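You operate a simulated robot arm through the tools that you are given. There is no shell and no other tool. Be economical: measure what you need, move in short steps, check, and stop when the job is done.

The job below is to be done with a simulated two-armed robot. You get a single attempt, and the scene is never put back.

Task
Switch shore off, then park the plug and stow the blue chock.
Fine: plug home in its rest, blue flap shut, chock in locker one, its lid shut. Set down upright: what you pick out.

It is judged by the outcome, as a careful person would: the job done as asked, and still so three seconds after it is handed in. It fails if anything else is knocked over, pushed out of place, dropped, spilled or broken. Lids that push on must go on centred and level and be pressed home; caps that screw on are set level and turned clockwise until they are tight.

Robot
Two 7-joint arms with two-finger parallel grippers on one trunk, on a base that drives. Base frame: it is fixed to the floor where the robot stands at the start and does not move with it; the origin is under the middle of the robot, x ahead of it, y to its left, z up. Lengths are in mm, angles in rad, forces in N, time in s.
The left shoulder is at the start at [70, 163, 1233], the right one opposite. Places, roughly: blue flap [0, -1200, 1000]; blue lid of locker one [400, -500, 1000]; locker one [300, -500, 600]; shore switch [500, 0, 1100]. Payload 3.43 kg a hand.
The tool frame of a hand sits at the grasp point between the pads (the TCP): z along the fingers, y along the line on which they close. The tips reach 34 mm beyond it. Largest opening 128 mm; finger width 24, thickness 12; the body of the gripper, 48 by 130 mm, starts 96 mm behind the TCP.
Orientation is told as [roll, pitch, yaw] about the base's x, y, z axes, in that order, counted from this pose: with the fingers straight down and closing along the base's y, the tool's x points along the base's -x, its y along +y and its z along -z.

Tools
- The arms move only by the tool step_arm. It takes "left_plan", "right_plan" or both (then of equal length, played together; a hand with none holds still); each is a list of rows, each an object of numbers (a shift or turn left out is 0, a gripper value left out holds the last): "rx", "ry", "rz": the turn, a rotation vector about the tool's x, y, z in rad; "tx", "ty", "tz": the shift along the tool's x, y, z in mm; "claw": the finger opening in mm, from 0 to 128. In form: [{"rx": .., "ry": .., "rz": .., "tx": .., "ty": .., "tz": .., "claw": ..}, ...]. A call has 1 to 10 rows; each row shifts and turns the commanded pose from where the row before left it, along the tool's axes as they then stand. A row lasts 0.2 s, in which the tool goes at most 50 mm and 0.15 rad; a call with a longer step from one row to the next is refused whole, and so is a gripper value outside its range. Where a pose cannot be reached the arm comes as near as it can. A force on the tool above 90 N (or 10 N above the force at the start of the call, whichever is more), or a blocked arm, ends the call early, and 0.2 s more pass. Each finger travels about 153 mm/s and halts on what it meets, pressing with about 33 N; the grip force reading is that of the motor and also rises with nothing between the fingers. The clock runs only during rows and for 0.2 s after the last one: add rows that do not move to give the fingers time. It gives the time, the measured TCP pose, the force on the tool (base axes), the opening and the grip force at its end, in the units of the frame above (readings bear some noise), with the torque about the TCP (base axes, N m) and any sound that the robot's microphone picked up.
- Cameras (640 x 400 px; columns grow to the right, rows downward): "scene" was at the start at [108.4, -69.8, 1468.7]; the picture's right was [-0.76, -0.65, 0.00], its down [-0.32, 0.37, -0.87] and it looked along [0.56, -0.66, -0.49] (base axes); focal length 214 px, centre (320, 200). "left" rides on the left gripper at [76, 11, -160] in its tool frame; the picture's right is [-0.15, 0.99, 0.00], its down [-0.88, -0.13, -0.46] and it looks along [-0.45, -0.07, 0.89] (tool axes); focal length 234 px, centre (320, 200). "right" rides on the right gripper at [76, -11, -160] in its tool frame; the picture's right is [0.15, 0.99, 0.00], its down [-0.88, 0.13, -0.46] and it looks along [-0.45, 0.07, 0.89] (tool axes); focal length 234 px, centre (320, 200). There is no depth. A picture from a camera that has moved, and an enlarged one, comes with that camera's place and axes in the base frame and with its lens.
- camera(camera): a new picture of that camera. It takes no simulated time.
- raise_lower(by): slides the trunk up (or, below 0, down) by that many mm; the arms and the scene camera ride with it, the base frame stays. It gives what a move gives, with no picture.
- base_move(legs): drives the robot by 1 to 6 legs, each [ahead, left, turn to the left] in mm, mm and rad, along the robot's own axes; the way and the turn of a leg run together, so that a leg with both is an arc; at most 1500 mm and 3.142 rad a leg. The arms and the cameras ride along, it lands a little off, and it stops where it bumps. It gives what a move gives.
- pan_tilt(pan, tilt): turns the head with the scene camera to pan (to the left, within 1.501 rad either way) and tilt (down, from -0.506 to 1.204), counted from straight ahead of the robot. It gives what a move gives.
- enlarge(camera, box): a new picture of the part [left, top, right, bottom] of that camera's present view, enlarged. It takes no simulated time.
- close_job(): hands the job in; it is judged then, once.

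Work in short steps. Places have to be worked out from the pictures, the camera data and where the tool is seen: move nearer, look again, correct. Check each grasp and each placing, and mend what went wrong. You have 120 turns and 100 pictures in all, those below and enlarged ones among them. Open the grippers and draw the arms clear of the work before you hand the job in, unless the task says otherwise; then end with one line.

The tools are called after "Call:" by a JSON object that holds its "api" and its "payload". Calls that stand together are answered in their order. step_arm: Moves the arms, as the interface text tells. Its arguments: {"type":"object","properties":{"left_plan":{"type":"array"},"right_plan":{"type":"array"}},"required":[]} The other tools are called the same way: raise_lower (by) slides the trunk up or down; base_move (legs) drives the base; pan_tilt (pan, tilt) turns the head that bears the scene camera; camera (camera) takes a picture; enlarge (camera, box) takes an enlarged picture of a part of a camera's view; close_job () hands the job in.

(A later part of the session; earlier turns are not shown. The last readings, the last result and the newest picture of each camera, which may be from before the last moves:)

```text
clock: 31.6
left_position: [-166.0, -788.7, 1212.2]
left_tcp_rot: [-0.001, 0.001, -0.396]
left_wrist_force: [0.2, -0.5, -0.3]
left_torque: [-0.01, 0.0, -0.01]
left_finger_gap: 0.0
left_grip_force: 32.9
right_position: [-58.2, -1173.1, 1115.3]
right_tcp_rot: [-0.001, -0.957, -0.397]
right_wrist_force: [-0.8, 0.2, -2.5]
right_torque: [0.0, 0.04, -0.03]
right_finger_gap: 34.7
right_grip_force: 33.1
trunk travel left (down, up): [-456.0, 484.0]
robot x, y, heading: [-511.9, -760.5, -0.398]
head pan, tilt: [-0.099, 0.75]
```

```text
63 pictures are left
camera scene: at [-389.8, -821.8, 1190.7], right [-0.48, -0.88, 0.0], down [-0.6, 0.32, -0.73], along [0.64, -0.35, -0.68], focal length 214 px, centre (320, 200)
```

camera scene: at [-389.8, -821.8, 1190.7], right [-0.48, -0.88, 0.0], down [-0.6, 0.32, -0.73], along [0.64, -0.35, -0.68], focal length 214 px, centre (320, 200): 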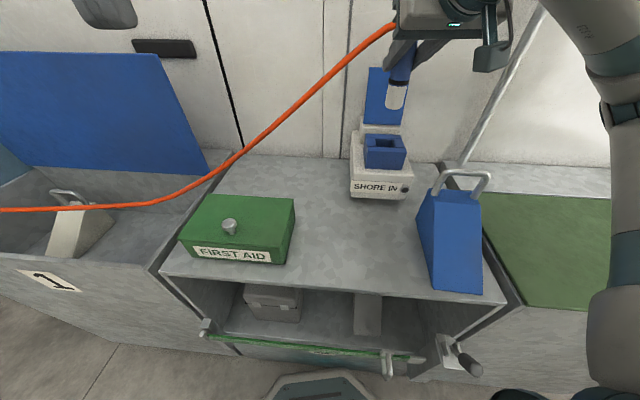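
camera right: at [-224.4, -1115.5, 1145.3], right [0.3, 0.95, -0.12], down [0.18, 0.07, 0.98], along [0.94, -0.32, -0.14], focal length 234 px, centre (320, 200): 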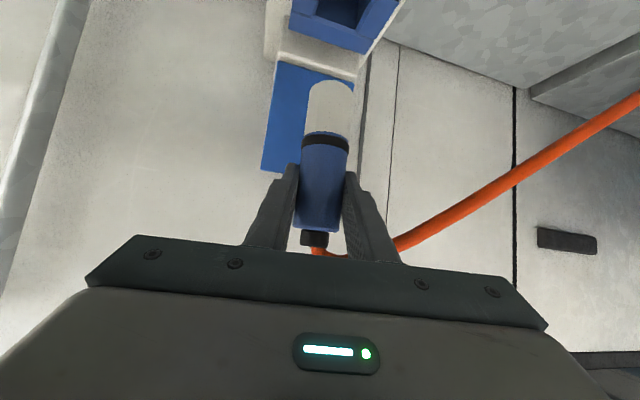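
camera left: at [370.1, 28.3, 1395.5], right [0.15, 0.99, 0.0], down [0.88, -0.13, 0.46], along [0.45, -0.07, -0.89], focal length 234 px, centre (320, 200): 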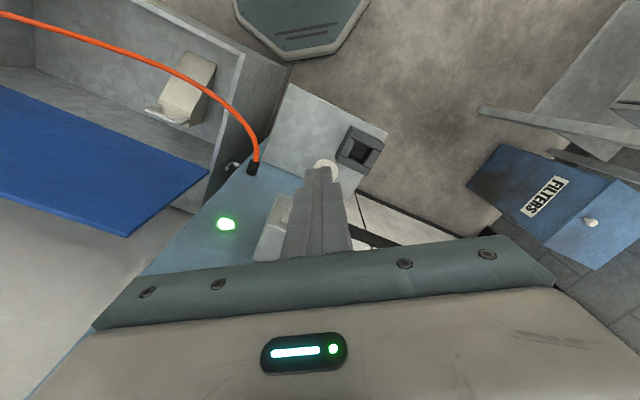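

Plug is out. I draw the hand back 200 mm from the wall, then drive left along the wall toward the pillar.

Call:
{"api": "step_arm", "payload": {"right_plan": [{"tx": 23, "tz": -32.8}, {"tx": 23, "tz": -32.8}, {"tx": 23, "tz": -32.8}, {"tx": 23, "tz": -32.8}, {"tx": 23, "tz": -32.8}, {}]}}

Call:
{"api": "base_move", "payload": {"legs": [[0, 700, 0]]}}

Call:
{"api": "camera", "payload": {"camera": "scene"}}

```text
clock: 33.0
left_position: [-165.2, -789.4, 1212.2]
left_tcp_rot: [0.001, 0.003, -0.395]
left_wrist_force: [0.2, 0.6, 0.5]
left_torque: [0.01, 0.05, 0.01]
left_finger_gap: 0.0
left_grip_force: 33.0
right_position: [-237.5, -1095.7, 1127.0]
right_tcp_rot: [0.004, -0.952, -0.398]
right_wrist_force: [0.4, -0.3, -2.4]
right_torque: [0.02, 0.0, 0.01]
right_finger_gap: 34.8
right_grip_force: 33.0
right hand out of reach, approached as far as the arm can: row 5
trunk travel left (down, up): [-456.0, 484.0]
robot x, y, heading: [-508.4, -761.7, -0.395]
head pan, tilt: [-0.099, 0.75]
```

```text
clock: 36.8
left_position: [103.2, -148.8, 1212.2]
left_tcp_rot: [0.0, 0.002, -0.398]
left_wrist_force: [0.7, 0.9, 0.2]
left_torque: [0.02, 0.02, -0.01]
left_finger_gap: 0.0
left_grip_force: 32.1
right_position: [29.7, -455.4, 1126.9]
right_tcp_rot: [-0.001, -0.954, -0.402]
right_wrist_force: [-0.4, 0.8, -3.0]
right_torque: [0.01, -0.01, -0.01]
right_finger_gap: 34.7
right_grip_force: 33.4
trunk travel left (down, up): [-456.0, 484.0]
robot x, y, heading: [-240.2, -121.6, -0.392]
head pan, tilt: [-0.099, 0.75]
```

```text
62 pictures are left
camera scene: at [-120.8, -180.7, 1190.8], right [-0.48, -0.88, 0.0], down [-0.6, 0.33, -0.73], along [0.64, -0.35, -0.68], focal length 214 px, centre (320, 200)
```

scene: 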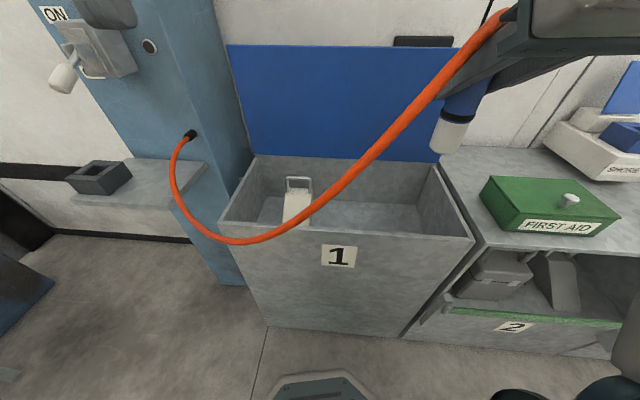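

Cable hangs freely; continue left 550 mm.

Call:
{"api": "base_move", "payload": {"legs": [[0, 550, 0]]}}

Call:
{"api": "camera", "payload": {"camera": "scene"}}

Call:
{"api": "camera", "payload": {"camera": "right"}}

```text
clock: 39.9
left_position: [313.9, 351.6, 1212.1]
left_tcp_rot: [0.0, 0.002, -0.397]
left_wrist_force: [-0.5, 0.1, -0.1]
left_torque: [-0.01, 0.0, 0.0]
left_finger_gap: 0.0
left_grip_force: 33.3
right_position: [240.6, 45.7, 1128.1]
right_tcp_rot: [-0.001, -0.956, -0.4]
right_wrist_force: [0.3, -0.6, -1.9]
right_torque: [0.01, -0.01, 0.01]
right_finger_gap: 34.5
right_grip_force: 32.9
trunk travel left (down, up): [-456.0, 484.0]
robot x, y, heading: [-33.6, 382.8, -0.398]
head pan, tilt: [-0.099, 0.75]
```

```text
61 pictures are left
camera scene: at [90.0, 318.9, 1190.8], right [-0.48, -0.88, 0.0], down [-0.6, 0.33, -0.73], along [0.64, -0.35, -0.68], focal length 214 px, centre (320, 200)
```

scene: 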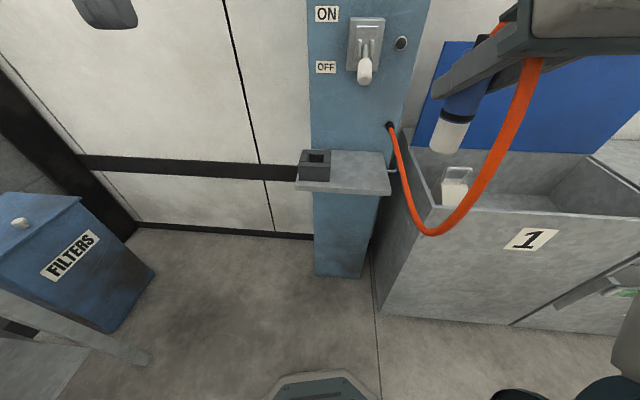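

```text
60 pictures are left
camera right: at [76.1, 102.6, 1157.9], right [0.31, 0.94, -0.12], down [0.18, 0.07, 0.98], along [0.94, -0.32, -0.15], focal length 234 px, centre (320, 200)
```

right: 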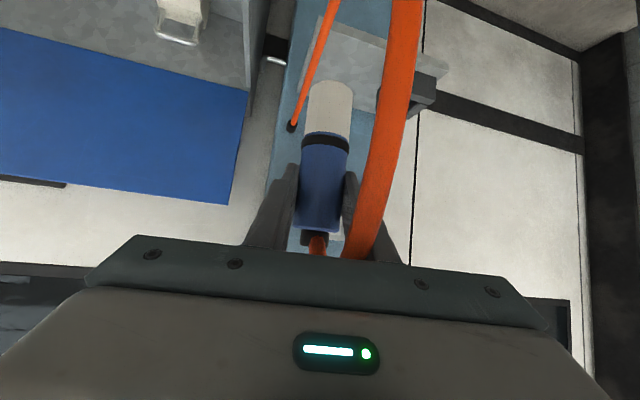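

Zooming on the rest for accuracy.

Call:
{"api": "enlarge", "payload": {"camera": "scene", "box": [280, 100, 440, 220]}}

Call:
{"api": "camera", "payload": {"camera": "left"}}

```text
3.33 times, centred on (360, 160) of scene
camera zoom: at [90.0, 318.9, 1190.8], right [-0.48, -0.88, 0.0], down [-0.6, 0.33, -0.73], along [0.64, -0.35, -0.68], focal length 715 px, centre (187, 333)
```

zoom: 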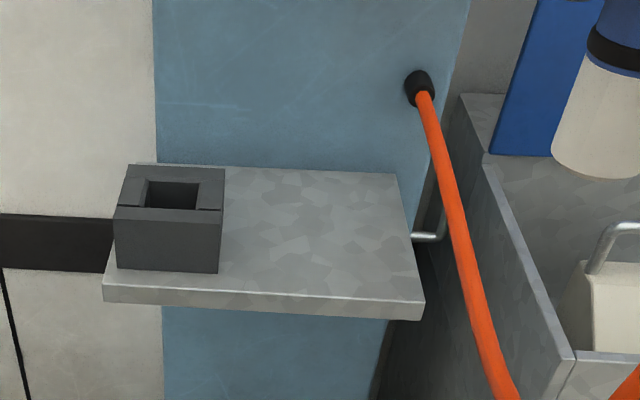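

```text
58 pictures are left
camera left: at [249.5, 390.0, 1369.5], right [0.52, 0.86, 0.0], down [0.76, -0.46, 0.45], along [0.39, -0.24, -0.89], focal length 234 px, centre (320, 200)
```

left: 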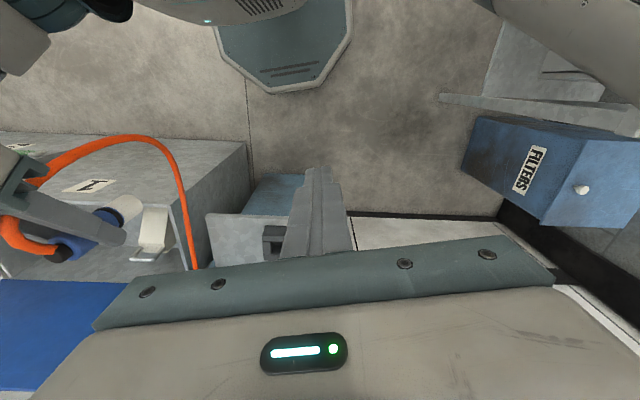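

I move the left hand back out of the way and tilt it so its camera sees the rest.

Call:
{"api": "step_arm", "payload": {"left_plan": [{"tx": 40}, {"tx": 40}, {"tx": 40}, {"tx": 30}, {"ry": -0.15, "ty": 30}, {"ry": -0.15, "ty": 30}, {"ry": -0.15}, {}]}}

Call:
{"api": "camera", "payload": {"camera": "left"}}

```text
clock: 41.7
left_position: [200.2, 464.4, 1212.1]
left_tcp_rot: [0.0, -0.449, -0.398]
left_wrist_force: [-0.7, 1.1, 0.7]
left_torque: [-0.02, 0.04, 0.02]
left_finger_gap: 0.0
left_grip_force: 32.8
right_position: [241.3, 44.7, 1126.8]
right_tcp_rot: [0.0, -0.954, -0.399]
right_wrist_force: [0.4, 0.8, -2.5]
right_torque: [0.03, 0.03, 0.0]
right_finger_gap: 34.8
right_grip_force: 32.4
trunk travel left (down, up): [-456.0, 484.0]
robot x, y, heading: [-28.5, 379.1, -0.4]
head pan, tilt: [-0.099, 0.75]
```

```text
57 pictures are left
camera left: at [78.2, 528.0, 1320.3], right [0.5, 0.86, 0.06], down [0.5, -0.35, 0.79], along [0.71, -0.37, -0.61], focal length 234 px, centre (320, 200)
```

left: 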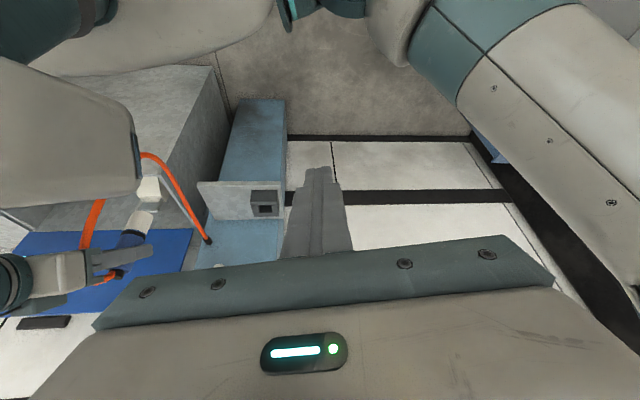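

Call:
{"api": "enlarge", "payload": {"camera": "left", "box": [180, 160, 300, 260]}}

```text
4.00 times, centred on (240, 210) of left
camera zoom: at [78.2, 528.0, 1320.3], right [0.5, 0.86, 0.06], down [0.5, -0.35, 0.79], along [0.71, -0.37, -0.61], focal length 937 px, centre (640, 160)
```

zoom: 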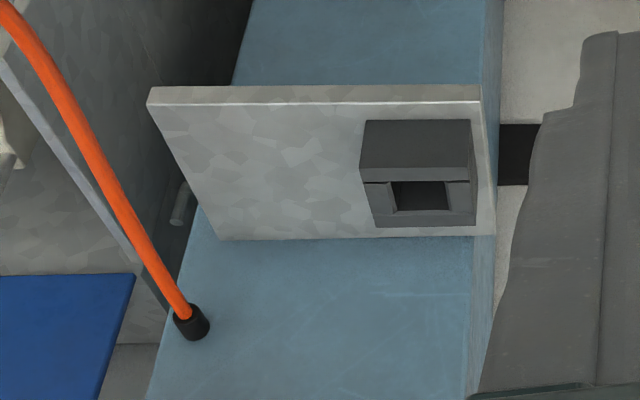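

Rest opening triangulates well to (539, 87.5, 874.5). I drive 80 ahead and 80 left so it's well in the right hand's reach.

Call:
{"api": "base_move", "payload": {"legs": [[80, 80, 0]]}}

Call:
{"api": "camera", "payload": {"camera": "left"}}

```text
clock: 42.9
left_position: [304.5, 507.6, 1211.5]
left_tcp_rot: [0.001, -0.449, -0.398]
left_wrist_force: [0.9, 0.6, 0.0]
left_torque: [-0.05, -0.02, -0.02]
left_finger_gap: 0.2
left_grip_force: 33.3
right_position: [344.7, 87.0, 1127.8]
right_tcp_rot: [0.0, -0.952, -0.4]
right_wrist_force: [-0.6, -0.1, -1.6]
right_torque: [0.01, 0.03, 0.01]
right_finger_gap: 34.8
right_grip_force: 32.9
trunk travel left (down, up): [-456.0, 484.0]
robot x, y, heading: [79.6, 424.5, -0.4]
head pan, tilt: [-0.099, 0.75]
```

```text
55 pictures are left
camera left: at [182.7, 570.3, 1320.7], right [0.51, 0.86, 0.06], down [0.5, -0.35, 0.79], along [0.7, -0.37, -0.61], focal length 234 px, centre (320, 200)
```

left: 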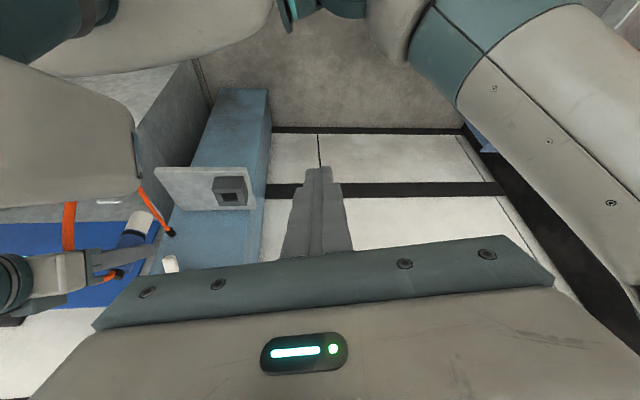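

Lever knob in OFF sits ~99 mm right of the rest; palm clearance ≈20 mm. I shift left first, then go in above the rest at TCP z≈1010.

Call:
{"api": "step_arm", "payload": {"right_plan": [{"ty": 38}, {"ty": 38}, {"tx": -1.5, "tz": 40}, {"tx": -1.5, "tz": 40}, {"tx": -1.5, "tz": 40}, {"tx": -1.5, "tz": 40}, {}]}}

Call:
{"api": "camera", "payload": {"camera": "left"}}

Call:
{"api": "camera", "payload": {"camera": "scene"}}

Call:
{"api": "camera", "payload": {"camera": "right"}}

```text
clock: 44.5
left_position: [302.6, 508.6, 1210.9]
left_tcp_rot: [0.0, -0.45, -0.399]
left_wrist_force: [0.1, -0.3, -0.1]
left_torque: [-0.01, -0.04, 0.0]
left_finger_gap: 0.0
left_grip_force: 33.2
right_position: [497.8, 106.3, 1039.6]
right_tcp_rot: [-0.001, -0.955, -0.4]
right_wrist_force: [0.8, -0.2, -2.7]
right_torque: [0.01, 0.0, -0.05]
right_finger_gap: 34.4
right_grip_force: 33.3
trunk travel left (down, up): [-456.0, 484.0]
robot x, y, heading: [77.5, 421.0, -0.397]
head pan, tilt: [-0.099, 0.75]
```

```text
54 pictures are left
camera left: at [181.5, 571.0, 1320.7], right [0.51, 0.86, 0.06], down [0.5, -0.35, 0.79], along [0.7, -0.37, -0.61], focal length 234 px, centre (320, 200)
```

left: 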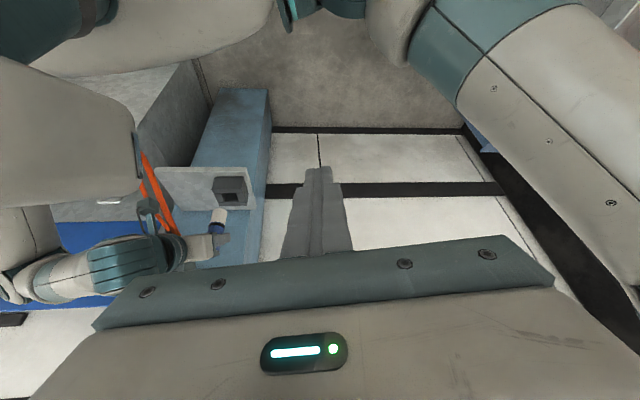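

```text
53 pictures are left
camera scene: at [193.7, 362.2, 1190.9], right [-0.48, -0.88, 0.0], down [-0.6, 0.33, -0.73], along [0.64, -0.35, -0.68], focal length 214 px, centre (320, 200)
```

scene: 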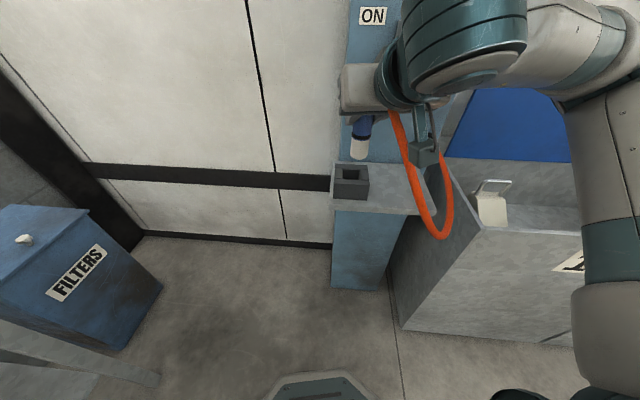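

```text
52 pictures are left
camera right: at [332.4, 164.4, 1070.4], right [0.31, 0.94, -0.12], down [0.18, 0.07, 0.98], along [0.93, -0.32, -0.15], focal length 234 px, centre (320, 200)
```

right: 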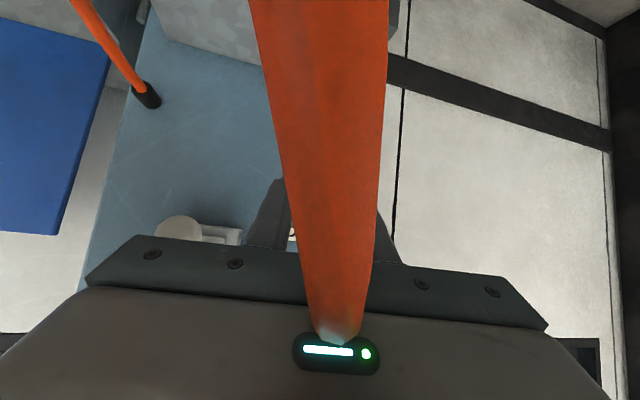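

Zooming to get the nose tip relative to the rest.

Call:
{"api": "enlarge", "payload": {"camera": "left", "box": [170, 160, 270, 260]}}

Call:
{"api": "enlarge", "payload": {"camera": "scene", "box": [310, 90, 430, 210]}}

```text
4.00 times, centred on (220, 210) of left
camera zoom: at [181.5, 571.0, 1320.7], right [0.51, 0.86, 0.06], down [0.5, -0.35, 0.79], along [0.7, -0.37, -0.61], focal length 937 px, centre (720, 160)
```

zoom: 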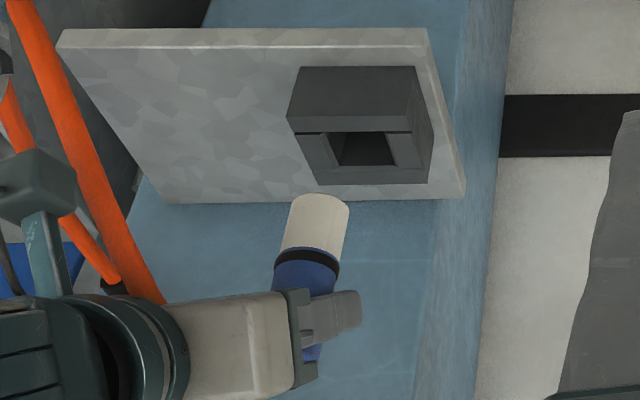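

```text
3.33 times, centred on (370, 150) of scene
camera zoom: at [193.7, 362.2, 1190.9], right [-0.48, -0.88, 0.0], down [-0.6, 0.33, -0.73], along [0.64, -0.35, -0.68], focal length 715 px, centre (153, 367)
```

zoom: 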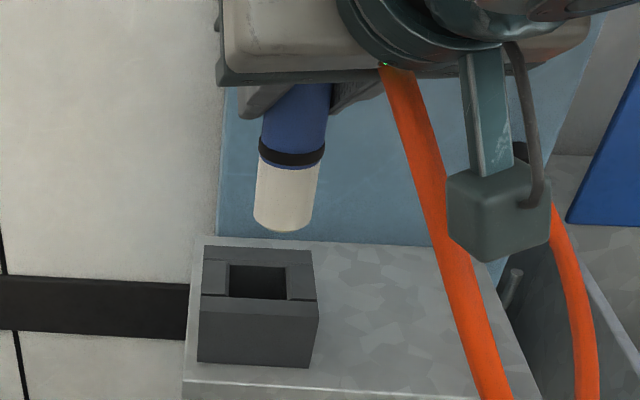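

Nose tip is at (498.6,102,953.6), rest opening at (535.5,87,874.5): need 40 mm ahead, ~1 left, then down. Moving ahead and lowering trunk 55.

Call:
{"api": "step_arm", "payload": {"right_plan": [{"tx": -11.5, "tz": 16.4, "ty": 0.5}, {"tx": -11.5, "tz": 16.4}, {}]}}

Call:
{"api": "raise_lower", "payload": {"by": -62}}

Call:
{"api": "enlarge", "payload": {"camera": "left", "box": [160, 150, 280, 270]}}

Call:
{"api": "enlarge", "payload": {"camera": "scene", "box": [310, 70, 430, 190]}}

```text
clock: 45.3
left_position: [304.5, 507.1, 1212.2]
left_tcp_rot: [0.001, -0.449, -0.398]
left_wrist_force: [-1.3, -0.3, -0.4]
left_torque: [0.03, 0.04, -0.01]
left_finger_gap: 0.3
left_grip_force: 32.8
right_position: [533.6, 89.8, 1039.7]
right_tcp_rot: [0.0, -0.955, -0.4]
right_wrist_force: [0.0, 0.1, -2.0]
right_torque: [0.01, 0.04, -0.04]
right_finger_gap: 34.7
right_grip_force: 33.1
trunk travel left (down, up): [-456.0, 484.0]
robot x, y, heading: [76.0, 423.1, -0.403]
head pan, tilt: [-0.099, 0.75]
```

```text
clock: 46.4
left_position: [303.3, 507.6, 1149.3]
left_tcp_rot: [0.001, -0.447, -0.398]
left_wrist_force: [-0.6, 0.6, -0.4]
left_torque: [0.0, -0.02, 0.03]
left_finger_gap: 0.0
left_grip_force: 33.1
right_position: [535.0, 89.2, 979.1]
right_tcp_rot: [0.0, -0.955, -0.4]
right_wrist_force: [0.1, -0.1, -3.1]
right_torque: [0.03, 0.03, 0.0]
right_finger_gap: 34.6
right_grip_force: 33.1
trunk travel left (down, up): [-394.0, 546.0]
robot x, y, heading: [73.7, 423.5, -0.399]
head pan, tilt: [-0.099, 0.75]
```

```text
3.33 times, centred on (220, 210) of left
camera zoom: at [181.9, 570.3, 1258.8], right [0.51, 0.86, 0.06], down [0.5, -0.35, 0.79], along [0.7, -0.37, -0.61], focal length 781 px, centre (653, 167)
```

zoom: 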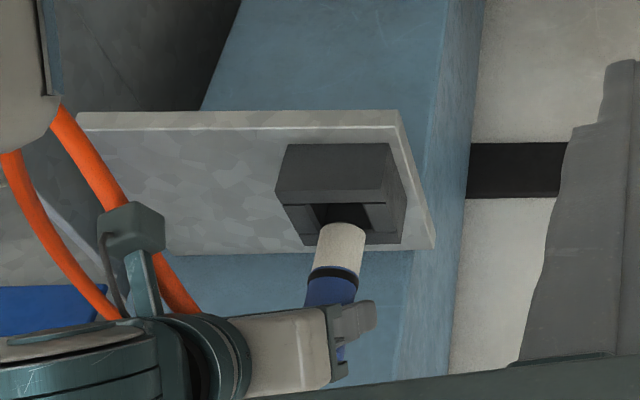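

```text
3.33 times, centred on (370, 130) of scene
camera zoom: at [194.1, 361.6, 1128.8], right [-0.48, -0.88, 0.0], down [-0.6, 0.33, -0.73], along [0.64, -0.35, -0.68], focal length 715 px, centre (153, 433)
```

zoom: 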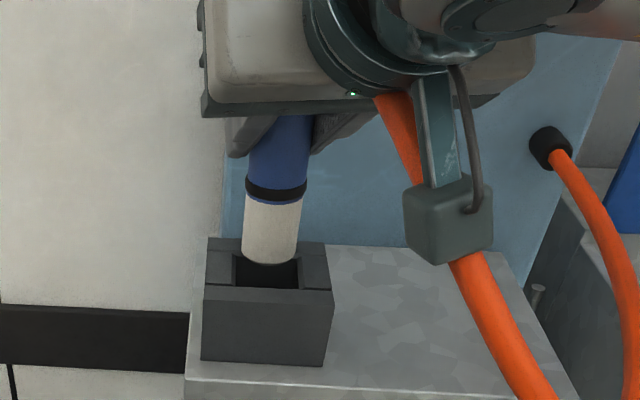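

Nose is ~18 mm above the rest, laterally right, needs about 5 mm more ahead. Correct and lower 28 mm.

Call:
{"api": "step_arm", "payload": {"right_plan": [{"tx": -2.9, "tz": 4.1}, {}]}}

Call:
{"api": "raise_lower", "payload": {"by": -26}}

Call:
{"api": "enlarge", "payload": {"camera": "left", "box": [160, 150, 280, 270]}}

Call:
{"api": "enlarge", "payload": {"camera": "scene", "box": [310, 70, 430, 190]}}

```text
clock: 47.0
left_position: [302.6, 507.0, 1148.3]
left_tcp_rot: [0.0, -0.448, -0.4]
left_wrist_force: [0.2, -0.1, -0.1]
left_torque: [-0.02, -0.01, -0.01]
left_finger_gap: 0.0
left_grip_force: 33.3
right_position: [541.5, 89.0, 978.6]
right_tcp_rot: [-0.001, -0.955, -0.402]
right_wrist_force: [-0.8, 0.3, -2.4]
right_torque: [-0.02, 0.02, 0.01]
right_finger_gap: 34.6
right_grip_force: 33.0
trunk travel left (down, up): [-394.0, 546.0]
robot x, y, heading: [76.3, 420.7, -0.399]
head pan, tilt: [-0.099, 0.75]
```

```text
clock: 47.7
left_position: [303.6, 507.9, 1123.9]
left_tcp_rot: [0.001, -0.451, -0.399]
left_wrist_force: [0.9, -0.1, 0.1]
left_torque: [-0.02, 0.03, 0.0]
left_finger_gap: 0.0
left_grip_force: 32.5
right_position: [538.0, 88.1, 951.8]
right_tcp_rot: [0.0, -0.951, -0.4]
right_wrist_force: [-0.3, -0.4, 9.1]
right_torque: [-0.13, 0.02, -0.01]
right_finger_gap: 34.5
right_grip_force: 33.0
trunk travel left (down, up): [-368.0, 572.0]
robot x, y, heading: [78.2, 423.0, -0.4]
head pan, tilt: [-0.099, 0.75]
```

```text
3.33 times, centred on (220, 210) of left
camera zoom: at [181.2, 571.0, 1232.4], right [0.51, 0.86, 0.06], down [0.5, -0.35, 0.79], along [0.7, -0.37, -0.61], focal length 781 px, centre (653, 167)
```

zoom: 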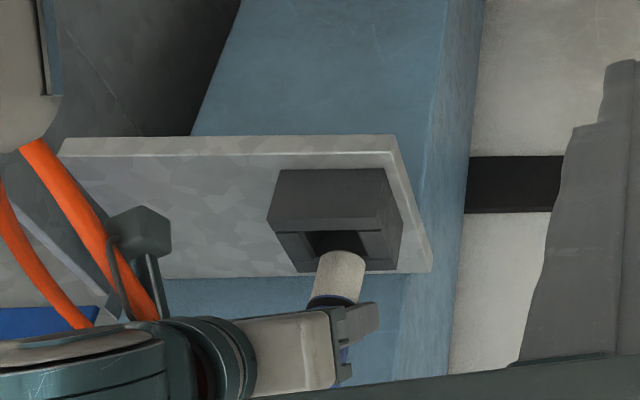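

```text
3.33 times, centred on (370, 130) of scene
camera zoom: at [193.5, 362.2, 1102.7], right [-0.48, -0.88, 0.0], down [-0.6, 0.33, -0.73], along [0.64, -0.35, -0.68], focal length 715 px, centre (153, 433)
```

zoom: 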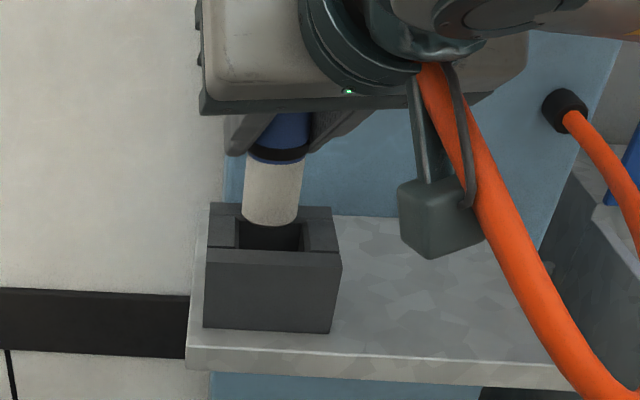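

Contact on the rest's back rim: the plug slid ~27 mm up in the grip, so the rest top is really ≈893 and the nose is ~20 mm too far ahead. I raise, move back 20 mm, and re-check.

Call:
{"api": "raise_lower", "payload": {"by": 15}}

Call:
{"api": "step_arm", "payload": {"right_plan": [{"tx": 5.8, "tz": -8.2}, {"tx": 5.8, "tz": -8.2}, {}]}}

Call:
{"api": "enlarge", "payload": {"camera": "left", "box": [160, 150, 280, 270]}}

Call:
{"api": "enlarge", "payload": {"camera": "scene", "box": [310, 70, 430, 190]}}

```text
clock: 48.3
left_position: [305.1, 506.6, 1138.2]
left_tcp_rot: [0.002, -0.45, -0.399]
left_wrist_force: [0.4, -1.0, 0.3]
left_torque: [0.02, -0.03, 0.0]
left_finger_gap: 0.0
left_grip_force: 33.1
right_position: [539.8, 88.0, 964.5]
right_tcp_rot: [0.001, -0.951, -0.4]
right_wrist_force: [0.4, -0.4, -2.4]
right_torque: [0.03, 0.02, 0.01]
right_finger_gap: 34.3
right_grip_force: 33.0
trunk travel left (down, up): [-383.0, 557.0]
robot x, y, heading: [76.9, 420.9, -0.4]
head pan, tilt: [-0.099, 0.75]
```

```text
clock: 49.1
left_position: [305.1, 507.5, 1139.4]
left_tcp_rot: [0.0, -0.448, -0.398]
left_wrist_force: [1.0, 0.1, -0.9]
left_torque: [0.01, 0.01, -0.02]
left_finger_gap: 0.0
left_grip_force: 33.3
right_position: [518.9, 95.6, 967.1]
right_tcp_rot: [0.0, -0.955, -0.399]
right_wrist_force: [0.4, -0.3, -2.7]
right_torque: [-0.05, -0.01, 0.02]
right_finger_gap: 34.5
right_grip_force: 32.8
trunk travel left (down, up): [-383.0, 557.0]
robot x, y, heading: [76.4, 421.9, -0.4]
head pan, tilt: [-0.099, 0.75]
```

```text
3.33 times, centred on (220, 210) of left
camera zoom: at [182.2, 570.1, 1247.7], right [0.51, 0.86, 0.06], down [0.5, -0.35, 0.79], along [0.7, -0.37, -0.61], focal length 781 px, centre (653, 167)
```

zoom: 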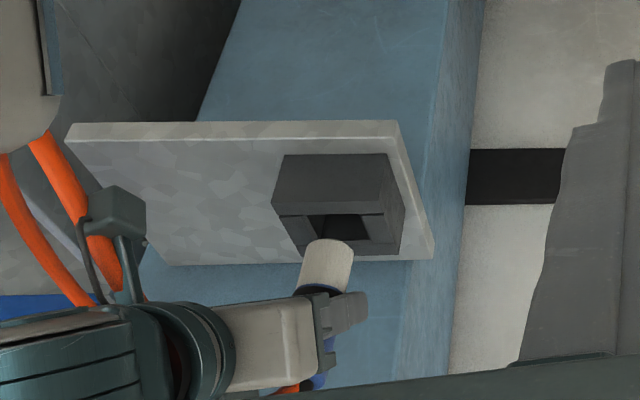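

```text
3.33 times, centred on (370, 130) of scene
camera zoom: at [194.3, 361.5, 1117.7], right [-0.48, -0.88, 0.0], down [-0.6, 0.33, -0.73], along [0.64, -0.35, -0.68], focal length 715 px, centre (153, 433)
```

zoom: 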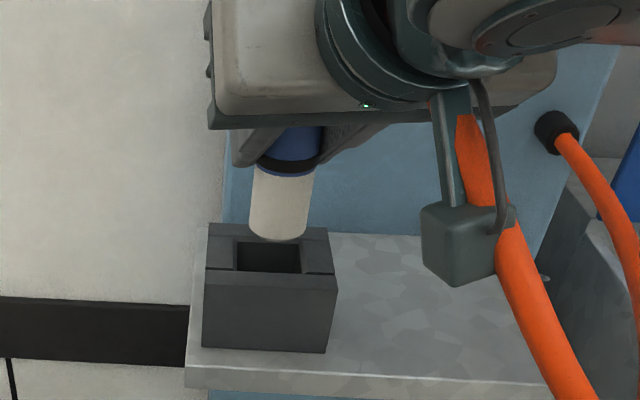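

Predicted landing is still ~8 mm too far in and ~4 mm right of the hole centre. Correct, then lower 18 mm to check.

Call:
{"api": "step_arm", "payload": {"right_plan": [{"tx": 4.6, "tz": -6.5, "ty": 4}, {}]}}

Call:
{"api": "raise_lower", "payload": {"by": -13}}

Call:
{"api": "enlarge", "payload": {"camera": "left", "box": [160, 150, 280, 270]}}

Call:
{"api": "enlarge", "payload": {"camera": "scene", "box": [310, 70, 430, 190]}}

```text
clock: 49.7
left_position: [304.6, 506.4, 1138.5]
left_tcp_rot: [0.001, -0.449, -0.396]
left_wrist_force: [0.0, 0.0, 0.4]
left_torque: [0.01, 0.01, 0.04]
left_finger_gap: 0.0
left_grip_force: 33.2
right_position: [514.6, 102.3, 965.8]
right_tcp_rot: [0.001, -0.954, -0.401]
right_wrist_force: [-0.2, 0.2, -2.6]
right_torque: [0.0, 0.02, -0.03]
right_finger_gap: 34.5
right_grip_force: 32.9
trunk travel left (down, up): [-383.0, 557.0]
robot x, y, heading: [77.8, 419.3, -0.397]
head pan, tilt: [-0.099, 0.75]
```

```text
clock: 50.3
left_position: [303.2, 506.9, 1124.4]
left_tcp_rot: [0.001, -0.449, -0.397]
left_wrist_force: [0.2, 0.0, 0.1]
left_torque: [-0.03, -0.03, -0.02]
left_finger_gap: 0.2
left_grip_force: 33.1
right_position: [513.9, 102.9, 954.6]
right_tcp_rot: [0.002, -0.954, -0.401]
right_wrist_force: [-0.3, -0.1, -1.3]
right_torque: [0.0, 0.01, 0.0]
right_finger_gap: 34.3
right_grip_force: 33.1
trunk travel left (down, up): [-370.0, 570.0]
robot x, y, heading: [80.3, 419.2, -0.402]
head pan, tilt: [-0.099, 0.75]
```

```text
3.33 times, centred on (220, 210) of left
camera zoom: at [181.8, 570.4, 1234.7], right [0.51, 0.86, 0.06], down [0.5, -0.35, 0.79], along [0.7, -0.37, -0.61], focal length 781 px, centre (653, 167)
```

zoom: 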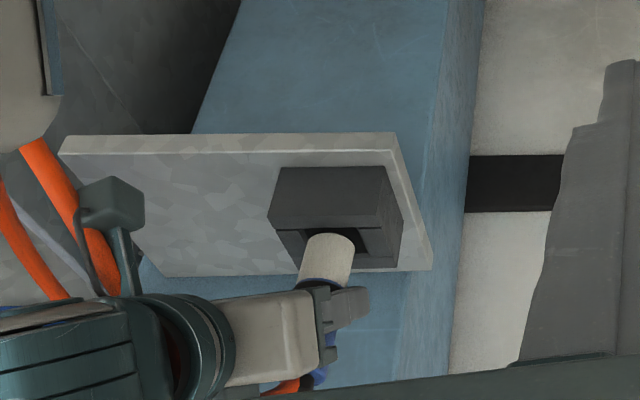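

```text
3.33 times, centred on (370, 130) of scene
camera zoom: at [194.0, 361.7, 1104.8], right [-0.48, -0.88, 0.0], down [-0.6, 0.33, -0.73], along [0.64, -0.35, -0.68], focal length 715 px, centre (153, 433)
```

zoom: 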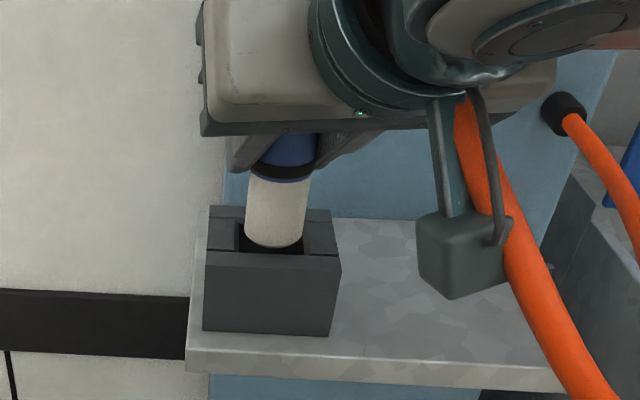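

Almost aligned; shift 2.5 mm left and lower 14 mm while watching force.

Call:
{"api": "step_arm", "payload": {"right_plan": [{"ty": 2.5}, {}]}}

Call:
{"api": "raise_lower", "payload": {"by": -14}}

Call:
{"api": "enlarge", "payload": {"camera": "scene", "box": [310, 50, 430, 170]}}

```text
clock: 50.9
left_position: [304.2, 506.9, 1126.5]
left_tcp_rot: [0.001, -0.45, -0.399]
left_wrist_force: [-0.7, -0.3, -0.6]
left_torque: [-0.01, 0.02, 0.0]
left_finger_gap: 0.0
left_grip_force: 33.3
right_position: [516.6, 105.3, 954.2]
right_tcp_rot: [-0.001, -0.954, -0.403]
right_wrist_force: [0.1, -0.6, -2.5]
right_torque: [-0.01, -0.02, -0.02]
right_finger_gap: 34.3
right_grip_force: 32.7
trunk travel left (down, up): [-370.0, 570.0]
robot x, y, heading: [71.2, 423.3, -0.399]
head pan, tilt: [-0.099, 0.75]
```

```text
clock: 51.5
left_position: [303.8, 506.3, 1113.0]
left_tcp_rot: [0.001, -0.448, -0.398]
left_wrist_force: [-0.7, -1.1, -0.5]
left_torque: [0.01, 0.01, -0.01]
left_finger_gap: 0.2
left_grip_force: 33.0
right_position: [515.3, 103.4, 939.1]
right_tcp_rot: [-0.003, -0.95, -0.399]
right_wrist_force: [3.1, -4.5, -3.9]
right_torque: [-0.28, -0.12, -0.02]
right_finger_gap: 34.3
right_grip_force: 33.3
trunk travel left (down, up): [-356.0, 584.0]
robot x, y, heading: [79.8, 419.0, -0.4]
head pan, tilt: [-0.099, 0.75]
```

```text
3.33 times, centred on (370, 110) of scene
camera zoom: at [194.8, 360.7, 1090.3], right [-0.48, -0.88, 0.0], down [-0.6, 0.33, -0.73], along [0.64, -0.35, -0.68], focal length 715 px, centre (153, 500)
```

zoom: 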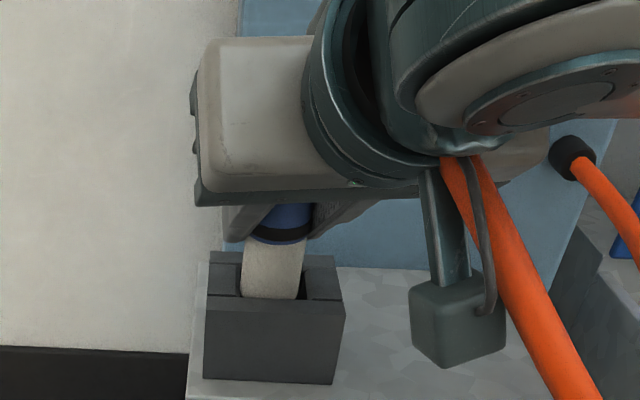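

Nose has entered; slight side force says shift ~2 mm ahead/right. Then continue down.

Call:
{"api": "step_arm", "payload": {"right_plan": [{"tx": -1.2, "tz": 1.6, "ty": -2}, {}]}}

Call:
{"api": "raise_lower", "payload": {"by": -14}}

Call:
{"api": "enlarge", "payload": {"camera": "scene", "box": [310, 50, 430, 170]}}

Call:
{"api": "enlarge", "payload": {"camera": "left", "box": [160, 150, 280, 270]}}

```text
clock: 52.1
left_position: [302.7, 508.2, 1111.0]
left_tcp_rot: [0.0, -0.45, -0.399]
left_wrist_force: [-0.2, 0.1, -0.8]
left_torque: [0.0, -0.01, -0.02]
left_finger_gap: 0.0
left_grip_force: 32.9
right_position: [516.5, 103.2, 939.4]
right_tcp_rot: [-0.001, -0.954, -0.399]
right_wrist_force: [0.3, -0.1, -2.0]
right_torque: [-0.03, 0.0, -0.02]
right_finger_gap: 34.4
right_grip_force: 32.7
trunk travel left (down, up): [-356.0, 584.0]
robot x, y, heading: [78.5, 420.4, -0.399]
head pan, tilt: [-0.099, 0.75]
```

```text
clock: 52.8
left_position: [303.6, 506.7, 1097.7]
left_tcp_rot: [0.0, -0.448, -0.399]
left_wrist_force: [0.0, -0.6, 0.7]
left_torque: [-0.02, 0.0, -0.02]
left_finger_gap: 0.0
left_grip_force: 33.3
right_position: [518.0, 102.2, 927.2]
right_tcp_rot: [-0.001, -0.956, -0.402]
right_wrist_force: [0.3, 0.0, -2.4]
right_torque: [-0.03, -0.01, -0.01]
right_finger_gap: 34.4
right_grip_force: 32.8
trunk travel left (down, up): [-342.0, 598.0]
robot x, y, heading: [74.6, 420.2, -0.398]
head pan, tilt: [-0.099, 0.75]
```

```text
3.33 times, centred on (370, 110) of scene
camera zoom: at [194.0, 361.7, 1076.8], right [-0.48, -0.88, 0.0], down [-0.6, 0.33, -0.73], along [0.64, -0.35, -0.68], focal length 715 px, centre (153, 500)
```

zoom: 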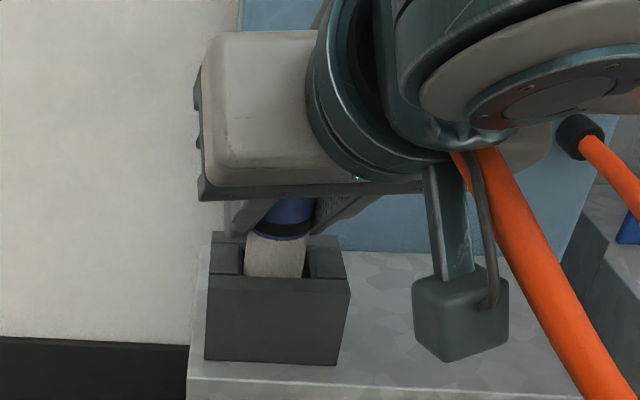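

```text
3.33 times, centred on (220, 210) of left
camera zoom: at [181.9, 570.3, 1206.7], right [0.51, 0.86, 0.06], down [0.5, -0.35, 0.79], along [0.7, -0.37, -0.61], focal length 781 px, centre (653, 167)
```

zoom: 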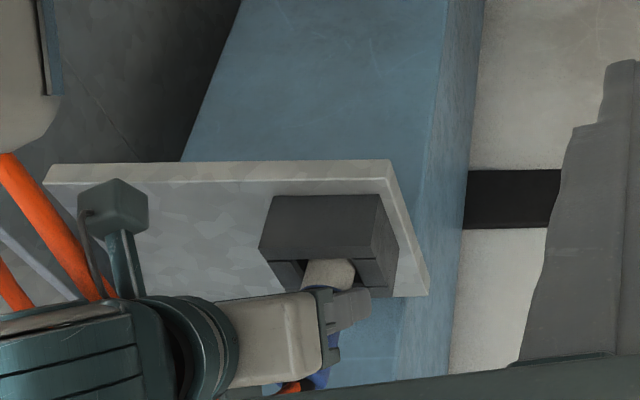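

Half-way in with no resistance. The fingertips are near the rim, so I open slightly to let the plug drop, then look.

Call:
{"api": "step_arm", "payload": {"right_plan": [{"claw": 60}, {}]}}

Call:
{"api": "enlarge", "payload": {"camera": "scene", "box": [310, 50, 430, 170]}}

Call:
{"api": "enlarge", "payload": {"camera": "left", "box": [160, 150, 280, 270]}}

```text
clock: 53.4
left_position: [304.1, 506.4, 1098.2]
left_tcp_rot: [0.0, -0.448, -0.398]
left_wrist_force: [0.1, -0.9, -0.3]
left_torque: [-0.01, -0.02, 0.0]
left_finger_gap: 0.2
left_grip_force: 32.7
right_position: [516.9, 102.0, 926.5]
right_tcp_rot: [-0.002, -0.953, -0.401]
right_wrist_force: [0.2, -0.3, -0.2]
right_torque: [0.03, 0.01, 0.0]
right_finger_gap: 59.9
right_grip_force: 0.1
trunk travel left (down, up): [-342.0, 598.0]
robot x, y, heading: [74.2, 419.7, -0.399]
head pan, tilt: [-0.099, 0.75]
```

```text
3.33 times, centred on (370, 110) of scene
camera zoom: at [194.1, 361.7, 1076.8], right [-0.48, -0.88, 0.0], down [-0.6, 0.33, -0.73], along [0.64, -0.35, -0.68], focal length 715 px, centre (153, 500)
```

zoom: 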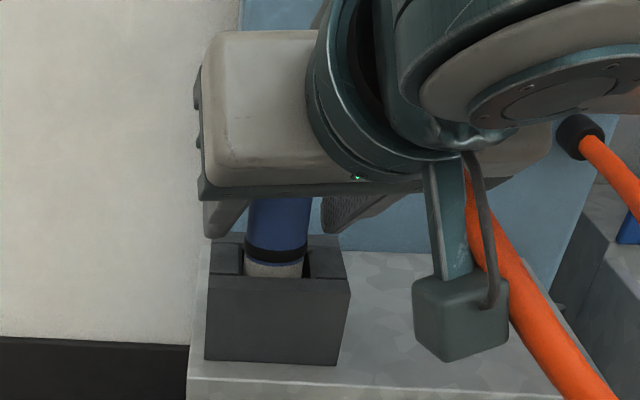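

```text
3.33 times, centred on (220, 210) of left
camera zoom: at [182.0, 570.3, 1206.7], right [0.51, 0.86, 0.06], down [0.5, -0.35, 0.79], along [0.7, -0.37, -0.61], focal length 781 px, centre (653, 167)
```

zoom: 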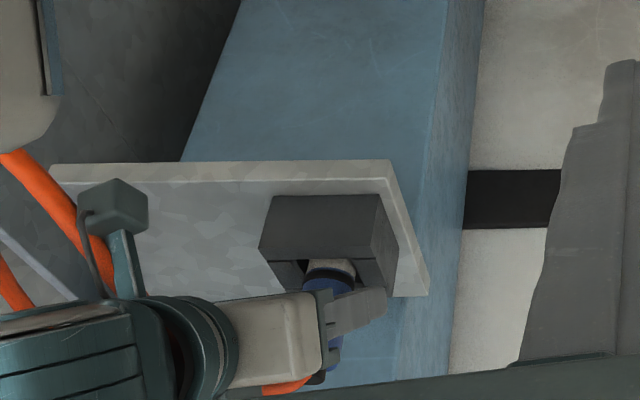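

It dropped ~14 mm and looks seated like in the inlet. To be sure, I regrip a bit higher and press down gently.

Call:
{"api": "raise_lower", "payload": {"by": 20}}

Call:
{"api": "step_arm", "payload": {"right_plan": [{"claw": 20}, {}, {}]}}

Call:
{"api": "raise_lower", "payload": {"by": -8}}

Call:
{"api": "enlarge", "payload": {"camera": "scene", "box": [310, 50, 430, 170]}}

```text
clock: 54.0
left_position: [305.0, 506.2, 1117.3]
left_tcp_rot: [-0.001, -0.448, -0.397]
left_wrist_force: [-0.4, -0.5, 0.1]
left_torque: [-0.02, 0.02, -0.03]
left_finger_gap: 0.4
left_grip_force: 33.0
right_position: [517.2, 102.7, 946.0]
right_tcp_rot: [0.0, -0.954, -0.4]
right_wrist_force: [0.7, 0.3, -0.6]
right_torque: [0.01, 0.01, 0.01]
right_finger_gap: 60.0
right_grip_force: 0.1
trunk travel left (down, up): [-362.0, 578.0]
robot x, y, heading: [78.3, 422.1, -0.407]
head pan, tilt: [-0.099, 0.75]
```

```text
clock: 54.8
left_position: [303.7, 507.0, 1117.2]
left_tcp_rot: [0.001, -0.448, -0.398]
left_wrist_force: [0.6, -0.5, -0.2]
left_torque: [-0.01, 0.02, -0.01]
left_finger_gap: 0.0
left_grip_force: 33.3
right_position: [515.2, 102.4, 946.6]
right_tcp_rot: [-0.001, -0.956, -0.401]
right_wrist_force: [-1.0, -1.0, 0.4]
right_torque: [0.01, 0.09, 0.0]
right_finger_gap: 34.4
right_grip_force: 33.1
trunk travel left (down, up): [-362.0, 578.0]
robot x, y, heading: [77.5, 419.5, -0.4]
head pan, tilt: [-0.099, 0.75]
```

```text
clock: 55.4
left_position: [301.8, 507.4, 1109.5]
left_tcp_rot: [0.0, -0.449, -0.397]
left_wrist_force: [-0.7, -0.1, 0.9]
left_torque: [-0.04, 0.0, -0.03]
left_finger_gap: 0.1
left_grip_force: 33.1
right_position: [516.2, 102.1, 941.8]
right_tcp_rot: [0.004, -0.96, -0.406]
right_wrist_force: [1.1, -3.4, 26.1]
right_torque: [-0.42, -0.35, -0.09]
right_finger_gap: 34.6
right_grip_force: 33.0
trunk travel left (down, up): [-354.0, 586.0]
robot x, y, heading: [74.6, 422.3, -0.4]
head pan, tilt: [-0.099, 0.75]
```

```text
3.33 times, centred on (370, 110) of scene
camera zoom: at [192.6, 362.4, 1089.3], right [-0.48, -0.88, 0.0], down [-0.6, 0.33, -0.73], along [0.64, -0.35, -0.68], focal length 715 px, centre (153, 500)
```

zoom: 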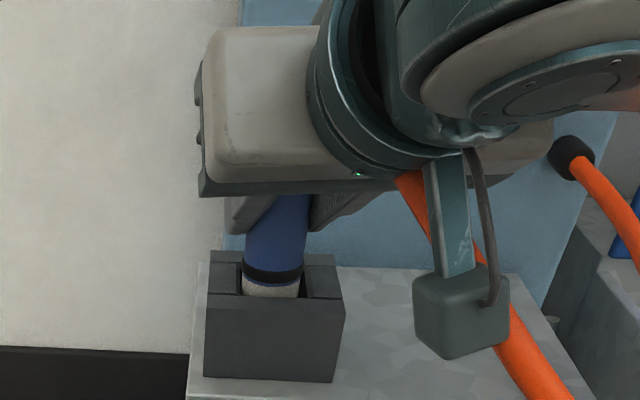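

Seated: 26 N with no further motion. Release and check the cable through the right camera before retreating.

Call:
{"api": "step_arm", "payload": {"right_plan": [{"claw": 75}, {}, {}]}}

Call:
{"api": "camera", "payload": {"camera": "right"}}

Call:
{"api": "camera", "payload": {"camera": "left"}}

```text
clock: 56.2
left_position: [303.8, 506.8, 1109.7]
left_tcp_rot: [-0.001, -0.447, -0.398]
left_wrist_force: [-0.6, -0.4, -0.8]
left_torque: [0.0, -0.02, -0.01]
left_finger_gap: 0.0
left_grip_force: 33.6
right_position: [517.3, 102.4, 937.7]
right_tcp_rot: [0.001, -0.955, -0.399]
right_wrist_force: [1.0, -0.9, 0.0]
right_torque: [0.0, 0.05, -0.02]
right_finger_gap: 75.0
right_grip_force: 0.0
trunk travel left (down, up): [-354.0, 586.0]
robot x, y, heading: [77.8, 422.7, -0.399]
head pan, tilt: [-0.099, 0.75]
```

```text
35 pictures are left
camera right: at [352.1, 160.7, 968.6], right [0.31, 0.94, -0.12], down [0.18, 0.07, 0.98], along [0.93, -0.32, -0.15], focal length 234 px, centre (320, 200)
```

right: 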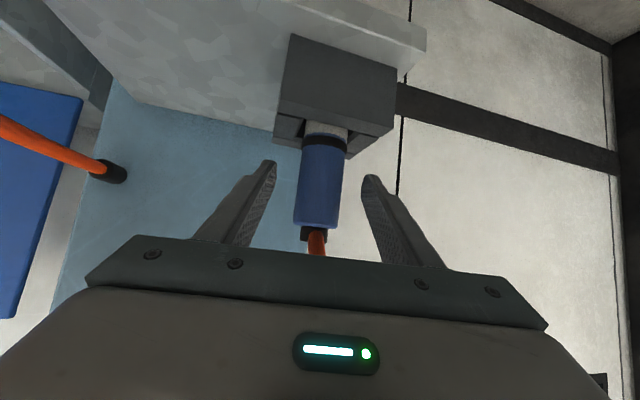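

```text
34 pictures are left
camera left: at [181.8, 570.4, 1218.7], right [0.51, 0.86, 0.06], down [0.5, -0.35, 0.79], along [0.7, -0.37, -0.61], focal length 234 px, centre (320, 200)
```

left: 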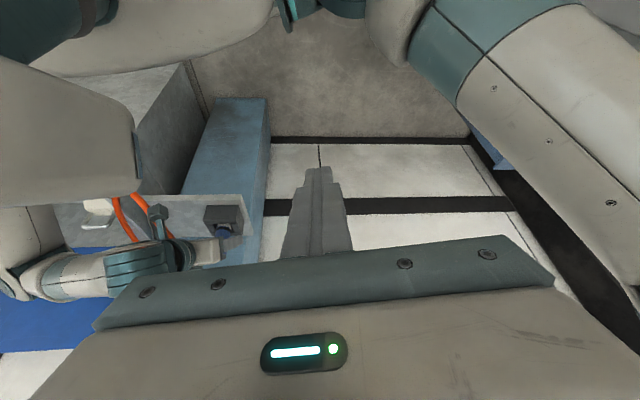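

Plug stands seated in the rest. Retreating slowly along the tool axis.

Call:
{"api": "step_arm", "payload": {"right_plan": [{"tz": -20}, {"tz": -25}, {"tz": -30}, {"tz": -30}, {}]}}

Call:
{"api": "camera", "payload": {"camera": "right"}}

Call:
{"api": "camera", "payload": {"camera": "scene"}}

```text
clock: 57.4
left_position: [302.7, 506.8, 1109.2]
left_tcp_rot: [-0.001, -0.448, -0.397]
left_wrist_force: [-1.5, -0.8, 0.1]
left_torque: [0.01, 0.0, 0.0]
left_finger_gap: 0.2
left_grip_force: 32.9
right_position: [437.6, 135.9, 999.7]
right_tcp_rot: [0.0, -0.953, -0.402]
right_wrist_force: [-1.2, -0.1, -0.3]
right_torque: [0.0, 0.02, 0.0]
right_finger_gap: 74.9
right_grip_force: 0.1
trunk travel left (down, up): [-354.0, 586.0]
robot x, y, heading: [74.4, 420.4, -0.4]
head pan, tilt: [-0.099, 0.75]
```

```text
33 pictures are left
camera right: at [272.9, 194.1, 1029.7], right [0.31, 0.94, -0.12], down [0.18, 0.07, 0.98], along [0.93, -0.32, -0.15], focal length 234 px, centre (320, 200)
```

right: 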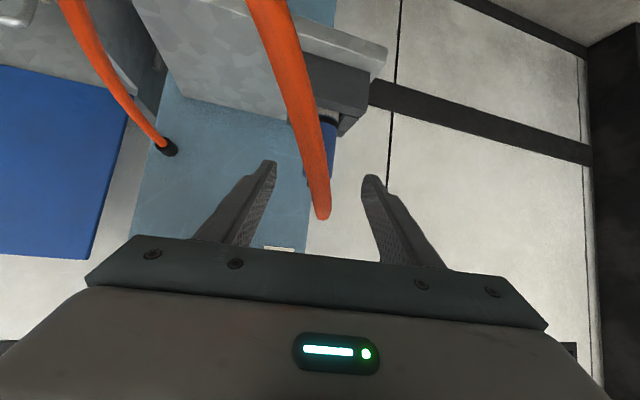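

```text
32 pictures are left
camera scene: at [194.4, 361.4, 1088.7], right [-0.48, -0.88, 0.0], down [-0.6, 0.33, -0.73], along [0.64, -0.35, -0.68], focal length 214 px, centre (320, 200)
```

scene: 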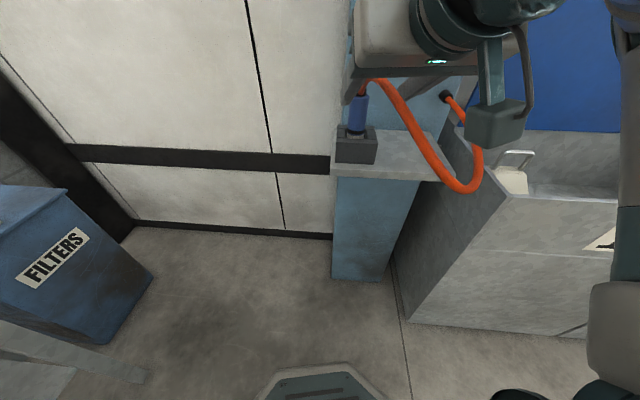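

Hand is free of plug and cable. Retreat further back and up, then drive back right to the bench.

Call:
{"api": "step_arm", "payload": {"right_plan": [{"tz": -35}, {"tz": -35}, {"tz": -35}, {"tx": -20}, {}]}}

Call:
{"api": "base_move", "payload": {"legs": [[-150, 0, 0], [0, -600, 0]]}}

Call:
{"api": "pan_tilt", "payload": {"pan": 0.3, "tilt": 0.6}}

Call:
{"api": "camera", "payload": {"camera": "scene"}}

```text
clock: 58.6
left_position: [303.4, 508.1, 1110.4]
left_tcp_rot: [0.0, -0.449, -0.398]
left_wrist_force: [0.8, 0.1, 0.7]
left_torque: [-0.02, 0.01, 0.02]
left_finger_gap: 0.1
left_grip_force: 32.7
right_position: [368.4, 165.8, 1077.3]
right_tcp_rot: [0.001, -0.956, -0.401]
right_wrist_force: [-0.3, -0.2, 0.8]
right_torque: [-0.01, -0.02, 0.0]
right_finger_gap: 75.1
right_grip_force: 0.1
trunk travel left (down, up): [-354.0, 586.0]
robot x, y, heading: [73.2, 421.9, -0.397]
head pan, tilt: [-0.099, 0.75]
```

```text
clock: 63.0
left_position: [-67.4, 10.3, 1109.7]
left_tcp_rot: [0.002, -0.45, -0.399]
left_wrist_force: [0.1, -0.3, -0.5]
left_torque: [0.04, 0.02, -0.01]
left_finger_gap: 0.2
left_grip_force: 33.2
right_position: [-2.4, -332.4, 1075.7]
right_tcp_rot: [0.001, -0.956, -0.403]
right_wrist_force: [-0.8, -0.5, -0.1]
right_torque: [0.0, 0.01, 0.02]
right_finger_gap: 75.1
right_grip_force: 0.1
trunk travel left (down, up): [-354.0, 586.0]
robot x, y, heading: [-293.7, -72.6, -0.399]
head pan, tilt: [-0.099, 0.75]
```

```text
clock: 63.8
left_position: [-68.3, 10.7, 1108.4]
left_tcp_rot: [0.0, -0.448, -0.4]
left_wrist_force: [0.0, 0.2, 0.3]
left_torque: [0.02, -0.02, -0.02]
left_finger_gap: 0.0
left_grip_force: 32.9
right_position: [-2.0, -331.3, 1076.1]
right_tcp_rot: [-0.001, -0.956, -0.401]
right_wrist_force: [0.0, 0.7, 0.0]
right_torque: [0.0, -0.04, -0.01]
right_finger_gap: 75.0
right_grip_force: 0.0
trunk travel left (down, up): [-354.0, 586.0]
robot x, y, heading: [-293.9, -75.2, -0.402]
head pan, tilt: [0.3, 0.6]
```

```text
31 pictures are left
camera scene: at [-162.1, -104.0, 1101.7], right [-0.1, -0.99, 0.0], down [-0.56, 0.06, -0.82], along [0.82, -0.08, -0.57], focal length 214 px, centre (320, 200)
```

scene: 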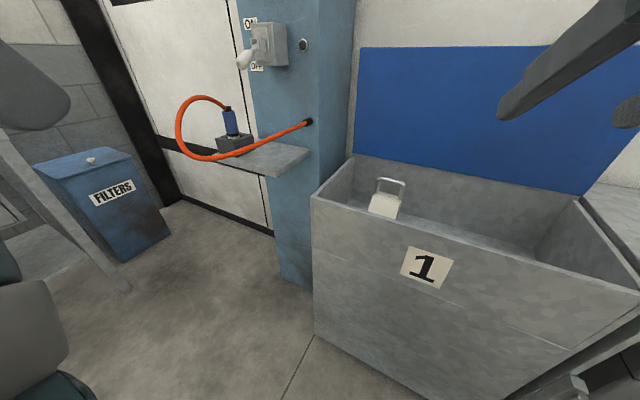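

Check: plug looks leaning and the lever should be verified. Zooming.

Call:
{"api": "enlarge", "payload": {"camera": "scene", "box": [160, 10, 330, 180]}}

```text
2.35 times, centred on (245, 95) of scene
camera zoom: at [-162.1, -104.0, 1101.7], right [-0.1, -0.99, 0.0], down [-0.56, 0.06, -0.82], along [0.82, -0.08, -0.57], focal length 505 px, centre (496, 447)
```

zoom: 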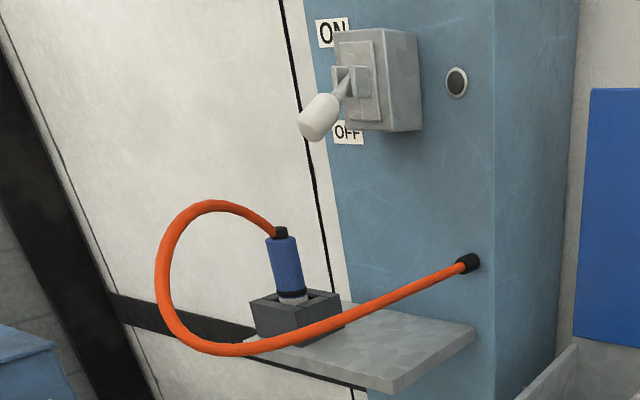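

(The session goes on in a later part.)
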